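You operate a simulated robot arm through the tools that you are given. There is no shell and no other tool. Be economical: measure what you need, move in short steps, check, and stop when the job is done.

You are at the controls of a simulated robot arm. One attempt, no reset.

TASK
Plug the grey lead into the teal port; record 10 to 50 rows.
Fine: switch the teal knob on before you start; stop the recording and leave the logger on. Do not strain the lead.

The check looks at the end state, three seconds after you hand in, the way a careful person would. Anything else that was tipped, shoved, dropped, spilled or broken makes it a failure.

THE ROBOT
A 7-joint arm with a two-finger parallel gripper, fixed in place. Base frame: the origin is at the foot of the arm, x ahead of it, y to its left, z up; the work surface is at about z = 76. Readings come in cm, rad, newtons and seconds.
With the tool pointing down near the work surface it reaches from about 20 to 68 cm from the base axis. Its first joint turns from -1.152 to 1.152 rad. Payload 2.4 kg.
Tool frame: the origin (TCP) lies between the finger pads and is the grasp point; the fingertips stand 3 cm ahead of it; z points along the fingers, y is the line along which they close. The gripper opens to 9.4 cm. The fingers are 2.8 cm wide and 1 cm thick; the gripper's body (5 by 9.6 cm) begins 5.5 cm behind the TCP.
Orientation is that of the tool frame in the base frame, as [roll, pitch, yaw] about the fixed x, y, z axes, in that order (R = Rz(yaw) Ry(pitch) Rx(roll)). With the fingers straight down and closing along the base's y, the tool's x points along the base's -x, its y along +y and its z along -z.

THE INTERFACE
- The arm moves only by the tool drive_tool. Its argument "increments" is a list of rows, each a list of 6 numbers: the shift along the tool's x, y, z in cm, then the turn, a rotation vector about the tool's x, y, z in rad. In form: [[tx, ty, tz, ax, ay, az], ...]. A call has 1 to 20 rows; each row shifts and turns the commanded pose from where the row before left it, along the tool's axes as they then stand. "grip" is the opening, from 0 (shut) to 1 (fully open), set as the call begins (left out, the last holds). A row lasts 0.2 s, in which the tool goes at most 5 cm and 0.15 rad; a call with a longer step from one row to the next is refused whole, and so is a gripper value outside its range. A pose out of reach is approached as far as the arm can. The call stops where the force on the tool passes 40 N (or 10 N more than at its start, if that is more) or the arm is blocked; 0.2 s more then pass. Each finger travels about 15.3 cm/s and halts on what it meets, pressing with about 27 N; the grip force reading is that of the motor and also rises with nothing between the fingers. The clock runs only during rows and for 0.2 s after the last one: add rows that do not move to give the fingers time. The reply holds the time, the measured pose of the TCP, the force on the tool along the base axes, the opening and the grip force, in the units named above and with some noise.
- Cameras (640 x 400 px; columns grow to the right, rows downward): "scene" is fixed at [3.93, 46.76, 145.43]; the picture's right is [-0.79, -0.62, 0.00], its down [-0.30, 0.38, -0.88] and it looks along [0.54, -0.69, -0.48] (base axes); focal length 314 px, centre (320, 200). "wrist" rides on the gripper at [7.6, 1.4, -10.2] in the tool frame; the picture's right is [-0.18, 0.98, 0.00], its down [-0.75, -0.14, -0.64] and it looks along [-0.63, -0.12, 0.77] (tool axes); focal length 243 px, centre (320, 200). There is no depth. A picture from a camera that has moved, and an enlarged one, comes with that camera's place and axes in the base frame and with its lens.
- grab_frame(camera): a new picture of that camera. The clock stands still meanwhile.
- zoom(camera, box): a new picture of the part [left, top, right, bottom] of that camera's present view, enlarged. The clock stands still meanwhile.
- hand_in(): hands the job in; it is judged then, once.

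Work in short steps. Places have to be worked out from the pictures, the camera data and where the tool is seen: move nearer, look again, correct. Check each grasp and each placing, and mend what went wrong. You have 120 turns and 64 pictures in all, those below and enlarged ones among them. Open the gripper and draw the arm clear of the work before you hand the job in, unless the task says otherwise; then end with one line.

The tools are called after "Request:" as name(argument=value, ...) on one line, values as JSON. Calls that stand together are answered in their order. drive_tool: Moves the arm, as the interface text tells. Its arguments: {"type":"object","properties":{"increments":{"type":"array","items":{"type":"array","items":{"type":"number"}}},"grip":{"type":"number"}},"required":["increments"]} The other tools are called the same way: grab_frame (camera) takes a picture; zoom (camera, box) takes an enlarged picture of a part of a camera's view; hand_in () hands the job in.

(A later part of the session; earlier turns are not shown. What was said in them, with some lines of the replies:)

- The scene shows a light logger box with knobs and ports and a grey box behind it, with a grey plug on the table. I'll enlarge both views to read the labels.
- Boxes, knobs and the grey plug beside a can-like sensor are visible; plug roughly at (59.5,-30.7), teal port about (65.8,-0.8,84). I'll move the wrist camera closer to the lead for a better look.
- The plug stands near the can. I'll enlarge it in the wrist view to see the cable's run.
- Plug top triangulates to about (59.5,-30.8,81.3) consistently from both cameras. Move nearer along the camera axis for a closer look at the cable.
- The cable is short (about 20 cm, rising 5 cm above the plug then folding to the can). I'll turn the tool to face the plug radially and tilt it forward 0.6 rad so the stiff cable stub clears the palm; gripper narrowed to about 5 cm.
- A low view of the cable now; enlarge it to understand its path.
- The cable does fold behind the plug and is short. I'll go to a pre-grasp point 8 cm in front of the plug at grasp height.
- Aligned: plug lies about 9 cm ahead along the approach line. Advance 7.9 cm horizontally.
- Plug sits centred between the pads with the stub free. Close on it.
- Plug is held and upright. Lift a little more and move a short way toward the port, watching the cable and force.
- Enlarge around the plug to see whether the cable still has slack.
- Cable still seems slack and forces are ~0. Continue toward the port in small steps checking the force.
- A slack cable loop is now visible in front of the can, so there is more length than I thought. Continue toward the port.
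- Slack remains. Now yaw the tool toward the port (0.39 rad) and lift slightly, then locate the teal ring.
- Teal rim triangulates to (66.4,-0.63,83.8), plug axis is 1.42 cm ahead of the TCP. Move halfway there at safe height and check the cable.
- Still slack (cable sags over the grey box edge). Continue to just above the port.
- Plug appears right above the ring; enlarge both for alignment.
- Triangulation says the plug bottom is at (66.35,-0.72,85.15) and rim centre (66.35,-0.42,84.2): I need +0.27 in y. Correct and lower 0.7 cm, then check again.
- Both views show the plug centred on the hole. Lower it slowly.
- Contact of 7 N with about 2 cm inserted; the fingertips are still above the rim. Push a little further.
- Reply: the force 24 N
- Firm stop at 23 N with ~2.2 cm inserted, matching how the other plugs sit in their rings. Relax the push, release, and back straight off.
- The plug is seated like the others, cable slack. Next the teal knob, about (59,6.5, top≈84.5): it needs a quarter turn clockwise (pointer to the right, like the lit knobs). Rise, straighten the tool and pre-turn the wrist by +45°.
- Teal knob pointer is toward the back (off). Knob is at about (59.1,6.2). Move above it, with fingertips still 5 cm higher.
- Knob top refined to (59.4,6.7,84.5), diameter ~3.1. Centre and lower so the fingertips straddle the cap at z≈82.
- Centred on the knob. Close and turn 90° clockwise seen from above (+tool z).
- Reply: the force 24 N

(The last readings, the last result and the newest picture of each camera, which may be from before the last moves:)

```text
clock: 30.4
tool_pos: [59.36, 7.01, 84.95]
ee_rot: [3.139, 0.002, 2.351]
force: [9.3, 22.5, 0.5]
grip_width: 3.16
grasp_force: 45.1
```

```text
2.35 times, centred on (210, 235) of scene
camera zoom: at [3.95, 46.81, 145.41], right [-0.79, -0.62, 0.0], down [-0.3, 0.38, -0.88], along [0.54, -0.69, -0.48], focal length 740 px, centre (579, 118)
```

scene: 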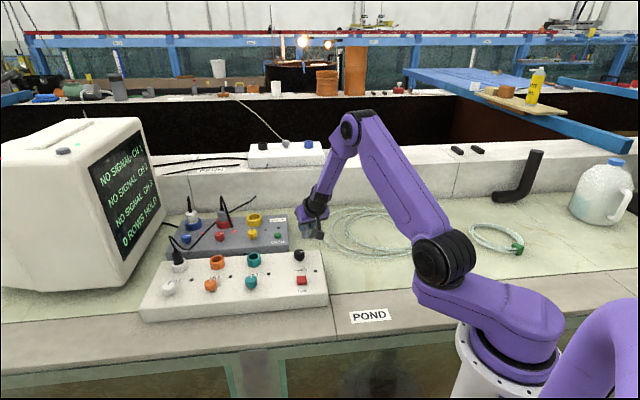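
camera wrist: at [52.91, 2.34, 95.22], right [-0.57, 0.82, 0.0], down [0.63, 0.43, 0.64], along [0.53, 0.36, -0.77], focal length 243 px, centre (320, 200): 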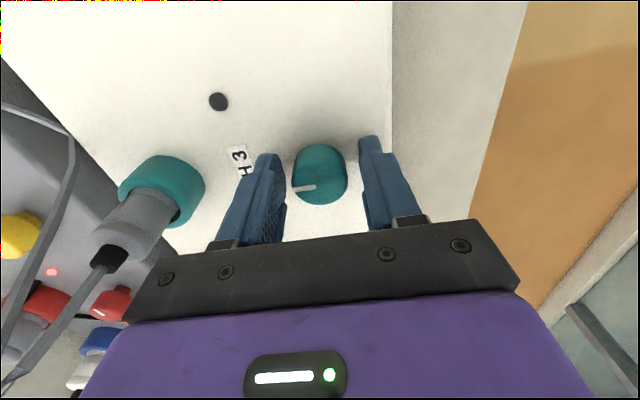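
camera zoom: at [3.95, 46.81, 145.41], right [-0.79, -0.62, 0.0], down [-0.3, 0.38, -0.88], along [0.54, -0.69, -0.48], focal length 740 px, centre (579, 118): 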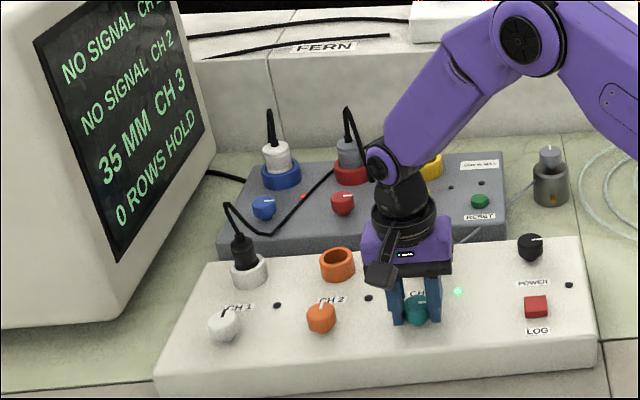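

CH 3 now reads 35 MM and its LED is lit. There's side load on the knob, so open and rise.

Request:
drive_tool(increments=[[0, 0, 0, 0, 0, 0], [0, 0, 0, 0, 0, 0], [0, 0, -2, 0, 0, 0], [0, 0, -3, 0, 0, 0], [0, 0, -4, 0, 0, 0], [0, 0, -4, 0, 0, 0], [0, 0, 0, 0, 0, 0]], grip=0.5)

Request:
zoom(camera="scene", box=[80, 150, 340, 320])

Request:
grab_frame(camera="wrist")

```text
clock: 32.0
tool_pos: [59.29, 6.68, 98.04]
ee_rot: [-3.141, 0.001, 2.349]
force: [0.7, 0.0, 1.4]
grip_width: 4.69
grasp_force: 0.0
```

```text
2.35 times, centred on (210, 235) of scene
camera zoom: at [3.93, 46.76, 145.43], right [-0.79, -0.62, 0.0], down [-0.3, 0.38, -0.88], along [0.54, -0.69, -0.48], focal length 740 px, centre (579, 118)
```

zoom: 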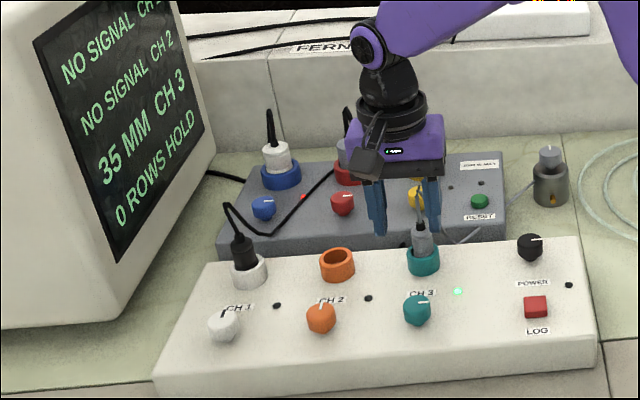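

```text
18 pictures are left
camera wrist: at [54.93, 13.04, 108.21], right [0.83, 0.56, 0.0], down [0.43, -0.64, 0.64], along [0.36, -0.53, -0.77], focal length 243 px, centre (320, 200)
```

wrist: 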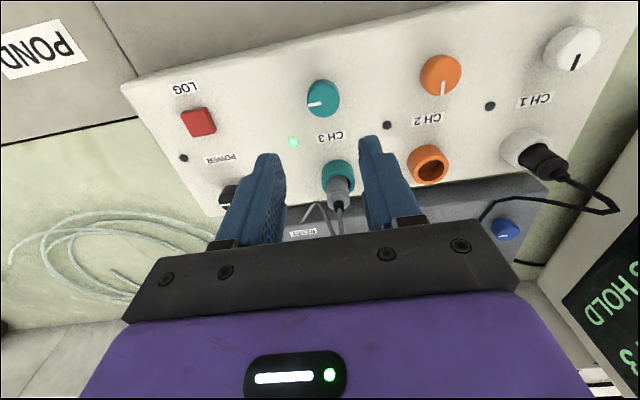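

Pointer is right, LED green. LOG button is at about (50.2,-3.5, top≈82.3). Close the fingers and go above it.

Request:
drive_tool(increments=[[-0.2, -3.4, 0, 0, 0, 0], [-0.2, -3.4, 0, 0, 0, 0], [-0.2, -3.4, 0, 0, 0, 0], [-0.27, -3.44, 0, 0, 0, 0], [0, 0, 3, 0, 0, 0], [0, 0, 3, 0, 0, 0], [0, 0, 0, 0, 0, 0]], grip=0)

Request:
zoom(camera="wrist", box=[220, 100, 420, 240])

Request:
zoom(camera="scene", box=[240, 220, 340, 300])

```text
clock: 33.6
tool_pos: [50.17, -3.57, 91.98]
ee_rot: [3.14, 0.0, 2.348]
force: [-0.5, 0.9, 0.3]
grip_width: 0.0
grasp_force: 26.8
```

```text
2.86 times, centred on (320, 170) of wrist
camera zoom: at [45.87, 2.87, 102.14], right [0.83, 0.56, 0.0], down [0.43, -0.64, 0.64], along [0.36, -0.53, -0.77], focal length 693 px, centre (320, 286)
```

zoom: 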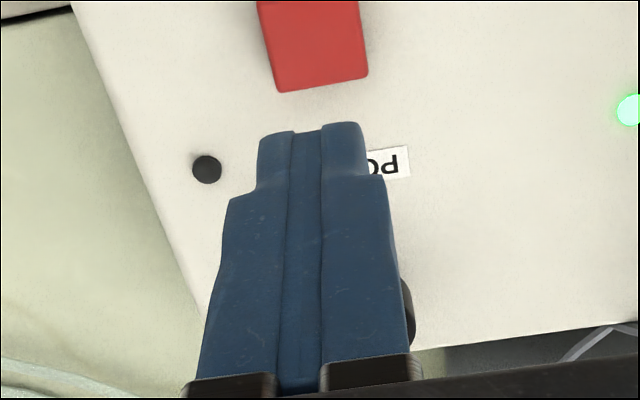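

```text
5.00 times, centred on (290, 260) of scene
camera zoom: at [3.93, 46.76, 145.43], right [-0.79, -0.62, 0.0], down [-0.3, 0.38, -0.88], along [0.54, -0.69, -0.48], focal length 1573 px, centre (470, -100)
```

zoom: 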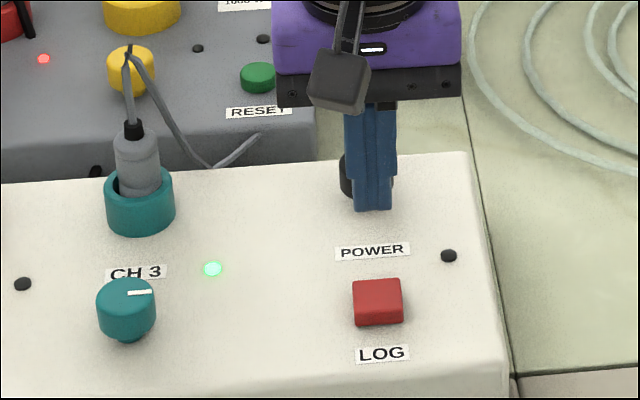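

Tool is right above the button (~(50.0,-3.6)). Descend to just above it, then press in small steps.

Request:
drive_tool(increments=[[0, 0, 3, 0, 0, 0], [0, 0, 2.5, 0, 0, 0], [0, 0, 0, 0, 0, 0]])

Request:
drive_tool(increments=[[0, 0, 0.5, 0, 0, 0], [0, 0, 0.4, 0, 0, 0], [0, 0, 0.3, 0, 0, 0]])

Request:
zoom(camera="scene", box=[80, 140, 340, 310])

```text
clock: 34.4
tool_pos: [50.21, -3.37, 86.36]
ee_rot: [3.139, 0.0, 2.35]
force: [0.4, 0.6, 0.5]
grip_width: 0.0
grasp_force: 27.1
```

```text
clock: 35.2
tool_pos: [50.24, -3.46, 85.21]
ee_rot: [3.14, 0.0, 2.349]
force: [-1.0, 0.7, 2.0]
grip_width: 0.0
grasp_force: 27.2
```

```text
2.35 times, centred on (210, 225) of scene
camera zoom: at [3.92, 46.76, 145.43], right [-0.79, -0.62, 0.0], down [-0.3, 0.38, -0.88], along [0.54, -0.69, -0.48], focal length 740 px, centre (579, 141)
```

zoom: 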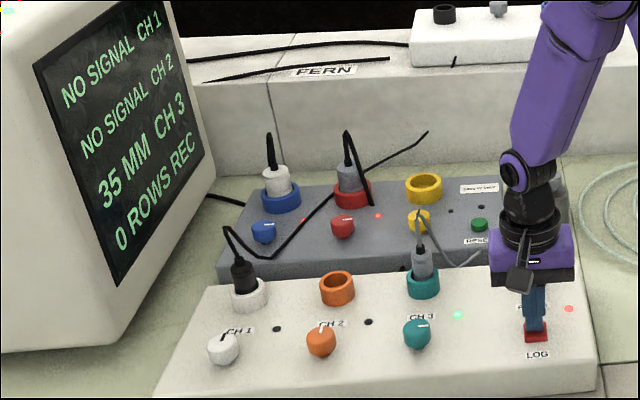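

Recording started (REC, 0 rows). Lift off the button and check the row rate.

Request:
drive_tool(increments=[[0, 0, -0.6, 0, 0, 0], [0, 0, -0.6, 0, 0, 0], [0, 0, 0, 0, 0, 0], [0, 0, 0, 0, 0, 0], [0, 0, 0, 0, 0, 0]])

Request:
zoom(camera="scene", box=[80, 140, 340, 310])

```text
clock: 36.4
tool_pos: [50.25, -3.42, 86.6]
ee_rot: [3.141, 0.002, 2.35]
force: [-0.6, 1.4, 0.3]
grip_width: 0.0
grasp_force: 26.5
```

```text
2.35 times, centred on (210, 225) of scene
camera zoom: at [3.93, 46.76, 145.43], right [-0.79, -0.62, 0.0], down [-0.3, 0.38, -0.88], along [0.54, -0.69, -0.48], focal length 740 px, centre (579, 141)
```

zoom: 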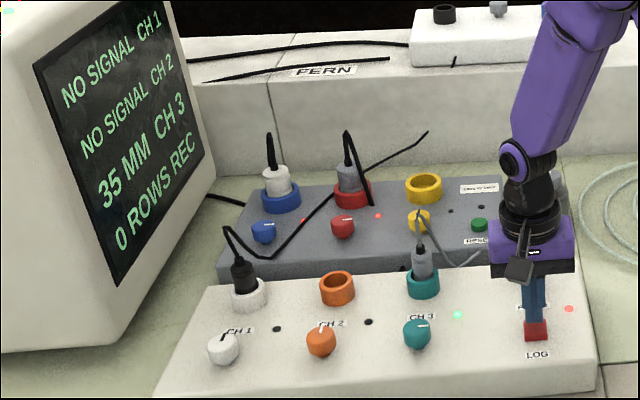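

Still 0 rows after over a second; slow rate. Wait 4 s and look.

Request:
drive_tool(increments=[[0, 0, 0, 0, 0, 0], [0, 0, 0, 0, 0, 0], [0, 0, 0, 0, 0, 0], [0, 0, 0, 0, 0, 0], [0, 0, 0, 0, 0, 0], [0, 0, 0, 0, 0, 0], [0, 0, 0, 0, 0, 0], [0, 0, 0, 0, 0, 0], [0, 0, 0, 0, 0, 0], [0, 0, 0, 0, 0, 0], [0, 0, 0, 0, 0, 0], [0, 0, 0, 0, 0, 0], [0, 0, 0, 0, 0, 0], [0, 0, 0, 0, 0, 0], [0, 0, 0, 0, 0, 0], [0, 0, 0, 0, 0, 0], [0, 0, 0, 0, 0, 0], [0, 0, 0, 0, 0, 0], [0, 0, 0, 0, 0, 0]])

Request:
zoom(camera="scene", box=[80, 140, 340, 310])

```text
clock: 40.4
tool_pos: [50.19, -3.52, 86.49]
ee_rot: [3.141, 0.0, 2.35]
force: [0.6, 0.4, -0.7]
grip_width: 0.01
grasp_force: 27.3
```

```text
2.35 times, centred on (210, 225) of scene
camera zoom: at [3.93, 46.76, 145.43], right [-0.79, -0.62, 0.0], down [-0.3, 0.38, -0.88], along [0.54, -0.69, -0.48], focal length 740 px, centre (579, 141)
```

zoom: 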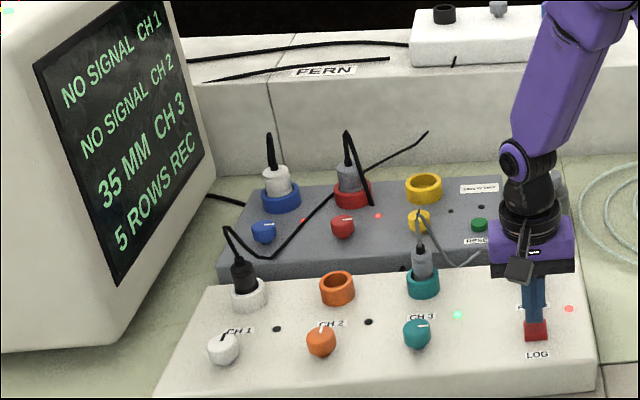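

About 1 row per second. Wait roughly 17 s more, then check.

Request:
drive_tool(increments=[[0, 0, 0, 0, 0, 0], [0, 0, 0, 0, 0, 0], [0, 0, 0, 0, 0, 0], [0, 0, 0, 0, 0, 0], [0, 0, 0, 0, 0, 0], [0, 0, 0, 0, 0, 0], [0, 0, 0, 0, 0, 0], [0, 0, 0, 0, 0, 0], [0, 0, 0, 0, 0, 0], [0, 0, 0, 0, 0, 0], [0, 0, 0, 0, 0, 0], [0, 0, 0, 0, 0, 0], [0, 0, 0, 0, 0, 0], [0, 0, 0, 0, 0, 0], [0, 0, 0, 0, 0, 0], [0, 0, 0, 0, 0, 0], [0, 0, 0, 0, 0, 0], [0, 0, 0, 0, 0, 0], [0, 0, 0, 0, 0, 0], [0, 0, 0, 0, 0, 0]])

Request:
drive_tool(increments=[[0, 0, 0, 0, 0, 0], [0, 0, 0, 0, 0, 0], [0, 0, 0, 0, 0, 0], [0, 0, 0, 0, 0, 0], [0, 0, 0, 0, 0, 0], [0, 0, 0, 0, 0, 0], [0, 0, 0, 0, 0, 0], [0, 0, 0, 0, 0, 0], [0, 0, 0, 0, 0, 0], [0, 0, 0, 0, 0, 0], [0, 0, 0, 0, 0, 0], [0, 0, 0, 0, 0, 0], [0, 0, 0, 0, 0, 0], [0, 0, 0, 0, 0, 0], [0, 0, 0, 0, 0, 0], [0, 0, 0, 0, 0, 0], [0, 0, 0, 0, 0, 0], [0, 0, 0, 0, 0, 0], [0, 0, 0, 0, 0, 0], [0, 0, 0, 0, 0, 0]])

Request:
drive_tool(increments=[[0, 0, 0, 0, 0, 0], [0, 0, 0, 0, 0, 0], [0, 0, 0, 0, 0, 0], [0, 0, 0, 0, 0, 0], [0, 0, 0, 0, 0, 0], [0, 0, 0, 0, 0, 0], [0, 0, 0, 0, 0, 0], [0, 0, 0, 0, 0, 0], [0, 0, 0, 0, 0, 0], [0, 0, 0, 0, 0, 0], [0, 0, 0, 0, 0, 0], [0, 0, 0, 0, 0, 0], [0, 0, 0, 0, 0, 0], [0, 0, 0, 0, 0, 0], [0, 0, 0, 0, 0, 0], [0, 0, 0, 0, 0, 0], [0, 0, 0, 0, 0, 0], [0, 0, 0, 0, 0, 0], [0, 0, 0, 0, 0, 0], [0, 0, 0, 0, 0, 0]])

Request:
zoom(camera="scene", box=[80, 140, 340, 310])

```text
clock: 44.6
tool_pos: [50.23, -3.49, 86.43]
ee_rot: [3.141, 0.0, 2.349]
force: [-0.5, -0.1, -0.8]
grip_width: 0.0
grasp_force: 26.9
```

```text
clock: 48.8
tool_pos: [50.22, -3.41, 86.52]
ee_rot: [3.141, 0.0, 2.349]
force: [-0.6, -1.1, -0.3]
grip_width: 0.0
grasp_force: 26.8
```

```text
clock: 53.0
tool_pos: [50.22, -3.47, 86.46]
ee_rot: [3.141, -0.001, 2.349]
force: [-0.4, 0.2, -0.5]
grip_width: 0.0
grasp_force: 26.9
```

```text
2.35 times, centred on (210, 225) of scene
camera zoom: at [3.93, 46.76, 145.43], right [-0.79, -0.62, 0.0], down [-0.3, 0.38, -0.88], along [0.54, -0.69, -0.48], focal length 740 px, centre (579, 141)
```

zoom: 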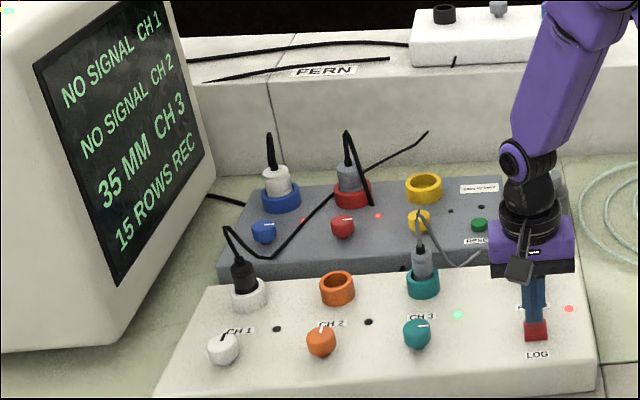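

15 rows now. One more short wait for margin, then press LOG again to stop.

Request:
drive_tool(increments=[[0, 0, 0, 0, 0, 0], [0, 0, 0, 0, 0, 0], [0, 0, 0, 0, 0, 0], [0, 0, 0, 0, 0, 0], [0, 0, 0, 0, 0, 0], [0, 0, 0, 0, 0, 0], [0, 0, 0, 0, 0, 0], [0, 0, 0, 0, 0, 0], [0, 0, 0, 0, 0, 0], [0, 0, 0, 0, 0, 0], [0, 0, 0, 0, 0, 0], [0, 0, 0, 0, 0, 0], [0, 0, 0, 0, 0, 0], [0, 0, 0, 0, 0, 0], [0, 0, 0, 0, 0, 0], [0, 0, 0, 0, 0, 0], [0, 0, 0, 0, 0, 0], [0, 0, 0.5, 0, 0, 0], [0, 0, 0.4, 0, 0, 0], [0, 0, 0.3, 0, 0, 0]])

Request:
zoom(camera="scene", box=[80, 140, 340, 310])

```text
clock: 57.2
tool_pos: [50.23, -3.43, 85.21]
ee_rot: [3.14, 0.0, 2.35]
force: [0.4, -1.3, 1.5]
grip_width: 0.0
grasp_force: 27.3
```

```text
2.35 times, centred on (210, 225) of scene
camera zoom: at [3.92, 46.76, 145.43], right [-0.79, -0.62, 0.0], down [-0.3, 0.38, -0.88], along [0.54, -0.69, -0.48], focal length 740 px, centre (579, 141)
```

zoom: 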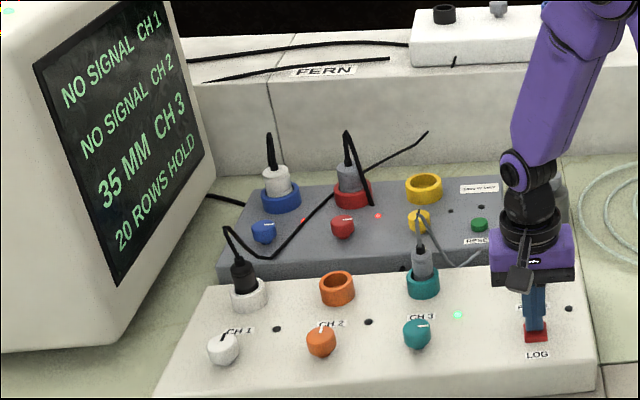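

Stopped at 20 rows HOLD. Rise, draw the arm back, open the gripper and check everything.

Request:
drive_tool(increments=[[0, 0, -2, 0, 0, 0], [0, 0, -4, 0, 0, 0], [0, 0, -4.5, 0, 0, 0], [0, 0, -4.5, 0, 0, 0], [2.5, -2, -2, 0, 0, 0], [2.5, -2, -2, 0, 0, 0], [2.5, -2, -1, 0, 0, 0], [0, 0, 0, 0, 0, 0]])

Request:
drive_tool(increments=[[0, 0, 0, 0, 0, 0], [0, 0, 0, 0, 0, 0], [0, 0, 0, 0, 0, 0], [0, 0, 0, 0, 0, 0]], grip=0.8)

Request:
grab_frame(camera="scene")

Request:
zoom(camera="scene", box=[80, 140, 340, 310])

```text
clock: 59.0
tool_pos: [40.63, -2.39, 105.35]
ee_rot: [-3.14, 0.003, 2.349]
force: [-0.5, 0.3, 0.2]
grip_width: 0.02
grasp_force: 27.5
```

```text
clock: 60.0
tool_pos: [40.63, -2.39, 105.18]
ee_rot: [3.14, 0.0, 2.349]
force: [-0.5, -0.9, -0.2]
grip_width: 7.53
grasp_force: 0.0
```

```text
10 pictures are left
```

scene: 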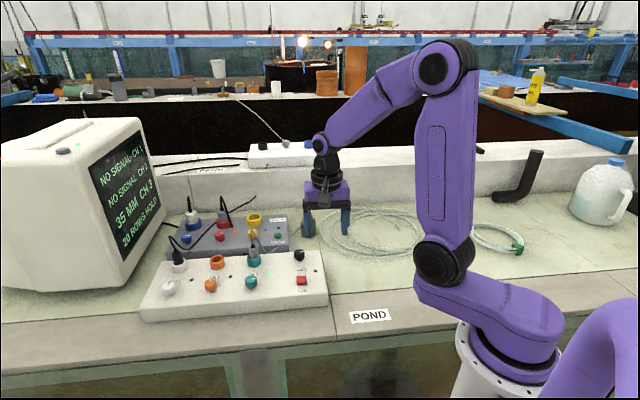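

```text
2.35 times, centred on (210, 225) of scene
camera zoom: at [3.93, 46.76, 145.43], right [-0.79, -0.62, 0.0], down [-0.3, 0.38, -0.88], along [0.54, -0.69, -0.48], focal length 740 px, centre (579, 141)
```

zoom: 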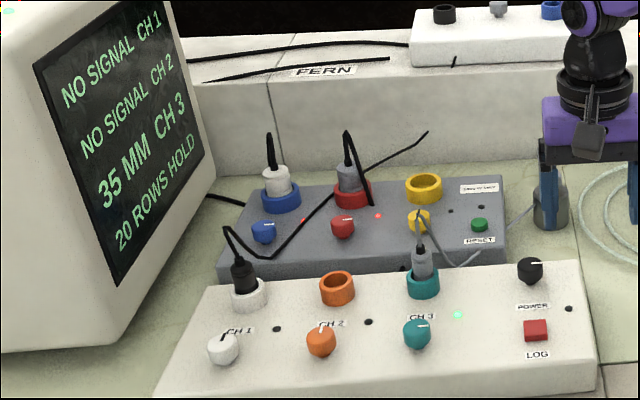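

All is as required: the plug is seated with a slack cable, the teal knob is on, the screen shows 20 ROWS HOLD and the logger is powered. Handing in.

Request:
hand_in()

```text
The job is handed in.
```

The grey lead is plugged into the teal port (CH 3 reads 35 MM) with its cable slack. I plugged it in first, then switched the teal knob on before starting the recording. The recording is stopped at 20 rows, and the logger is still on.
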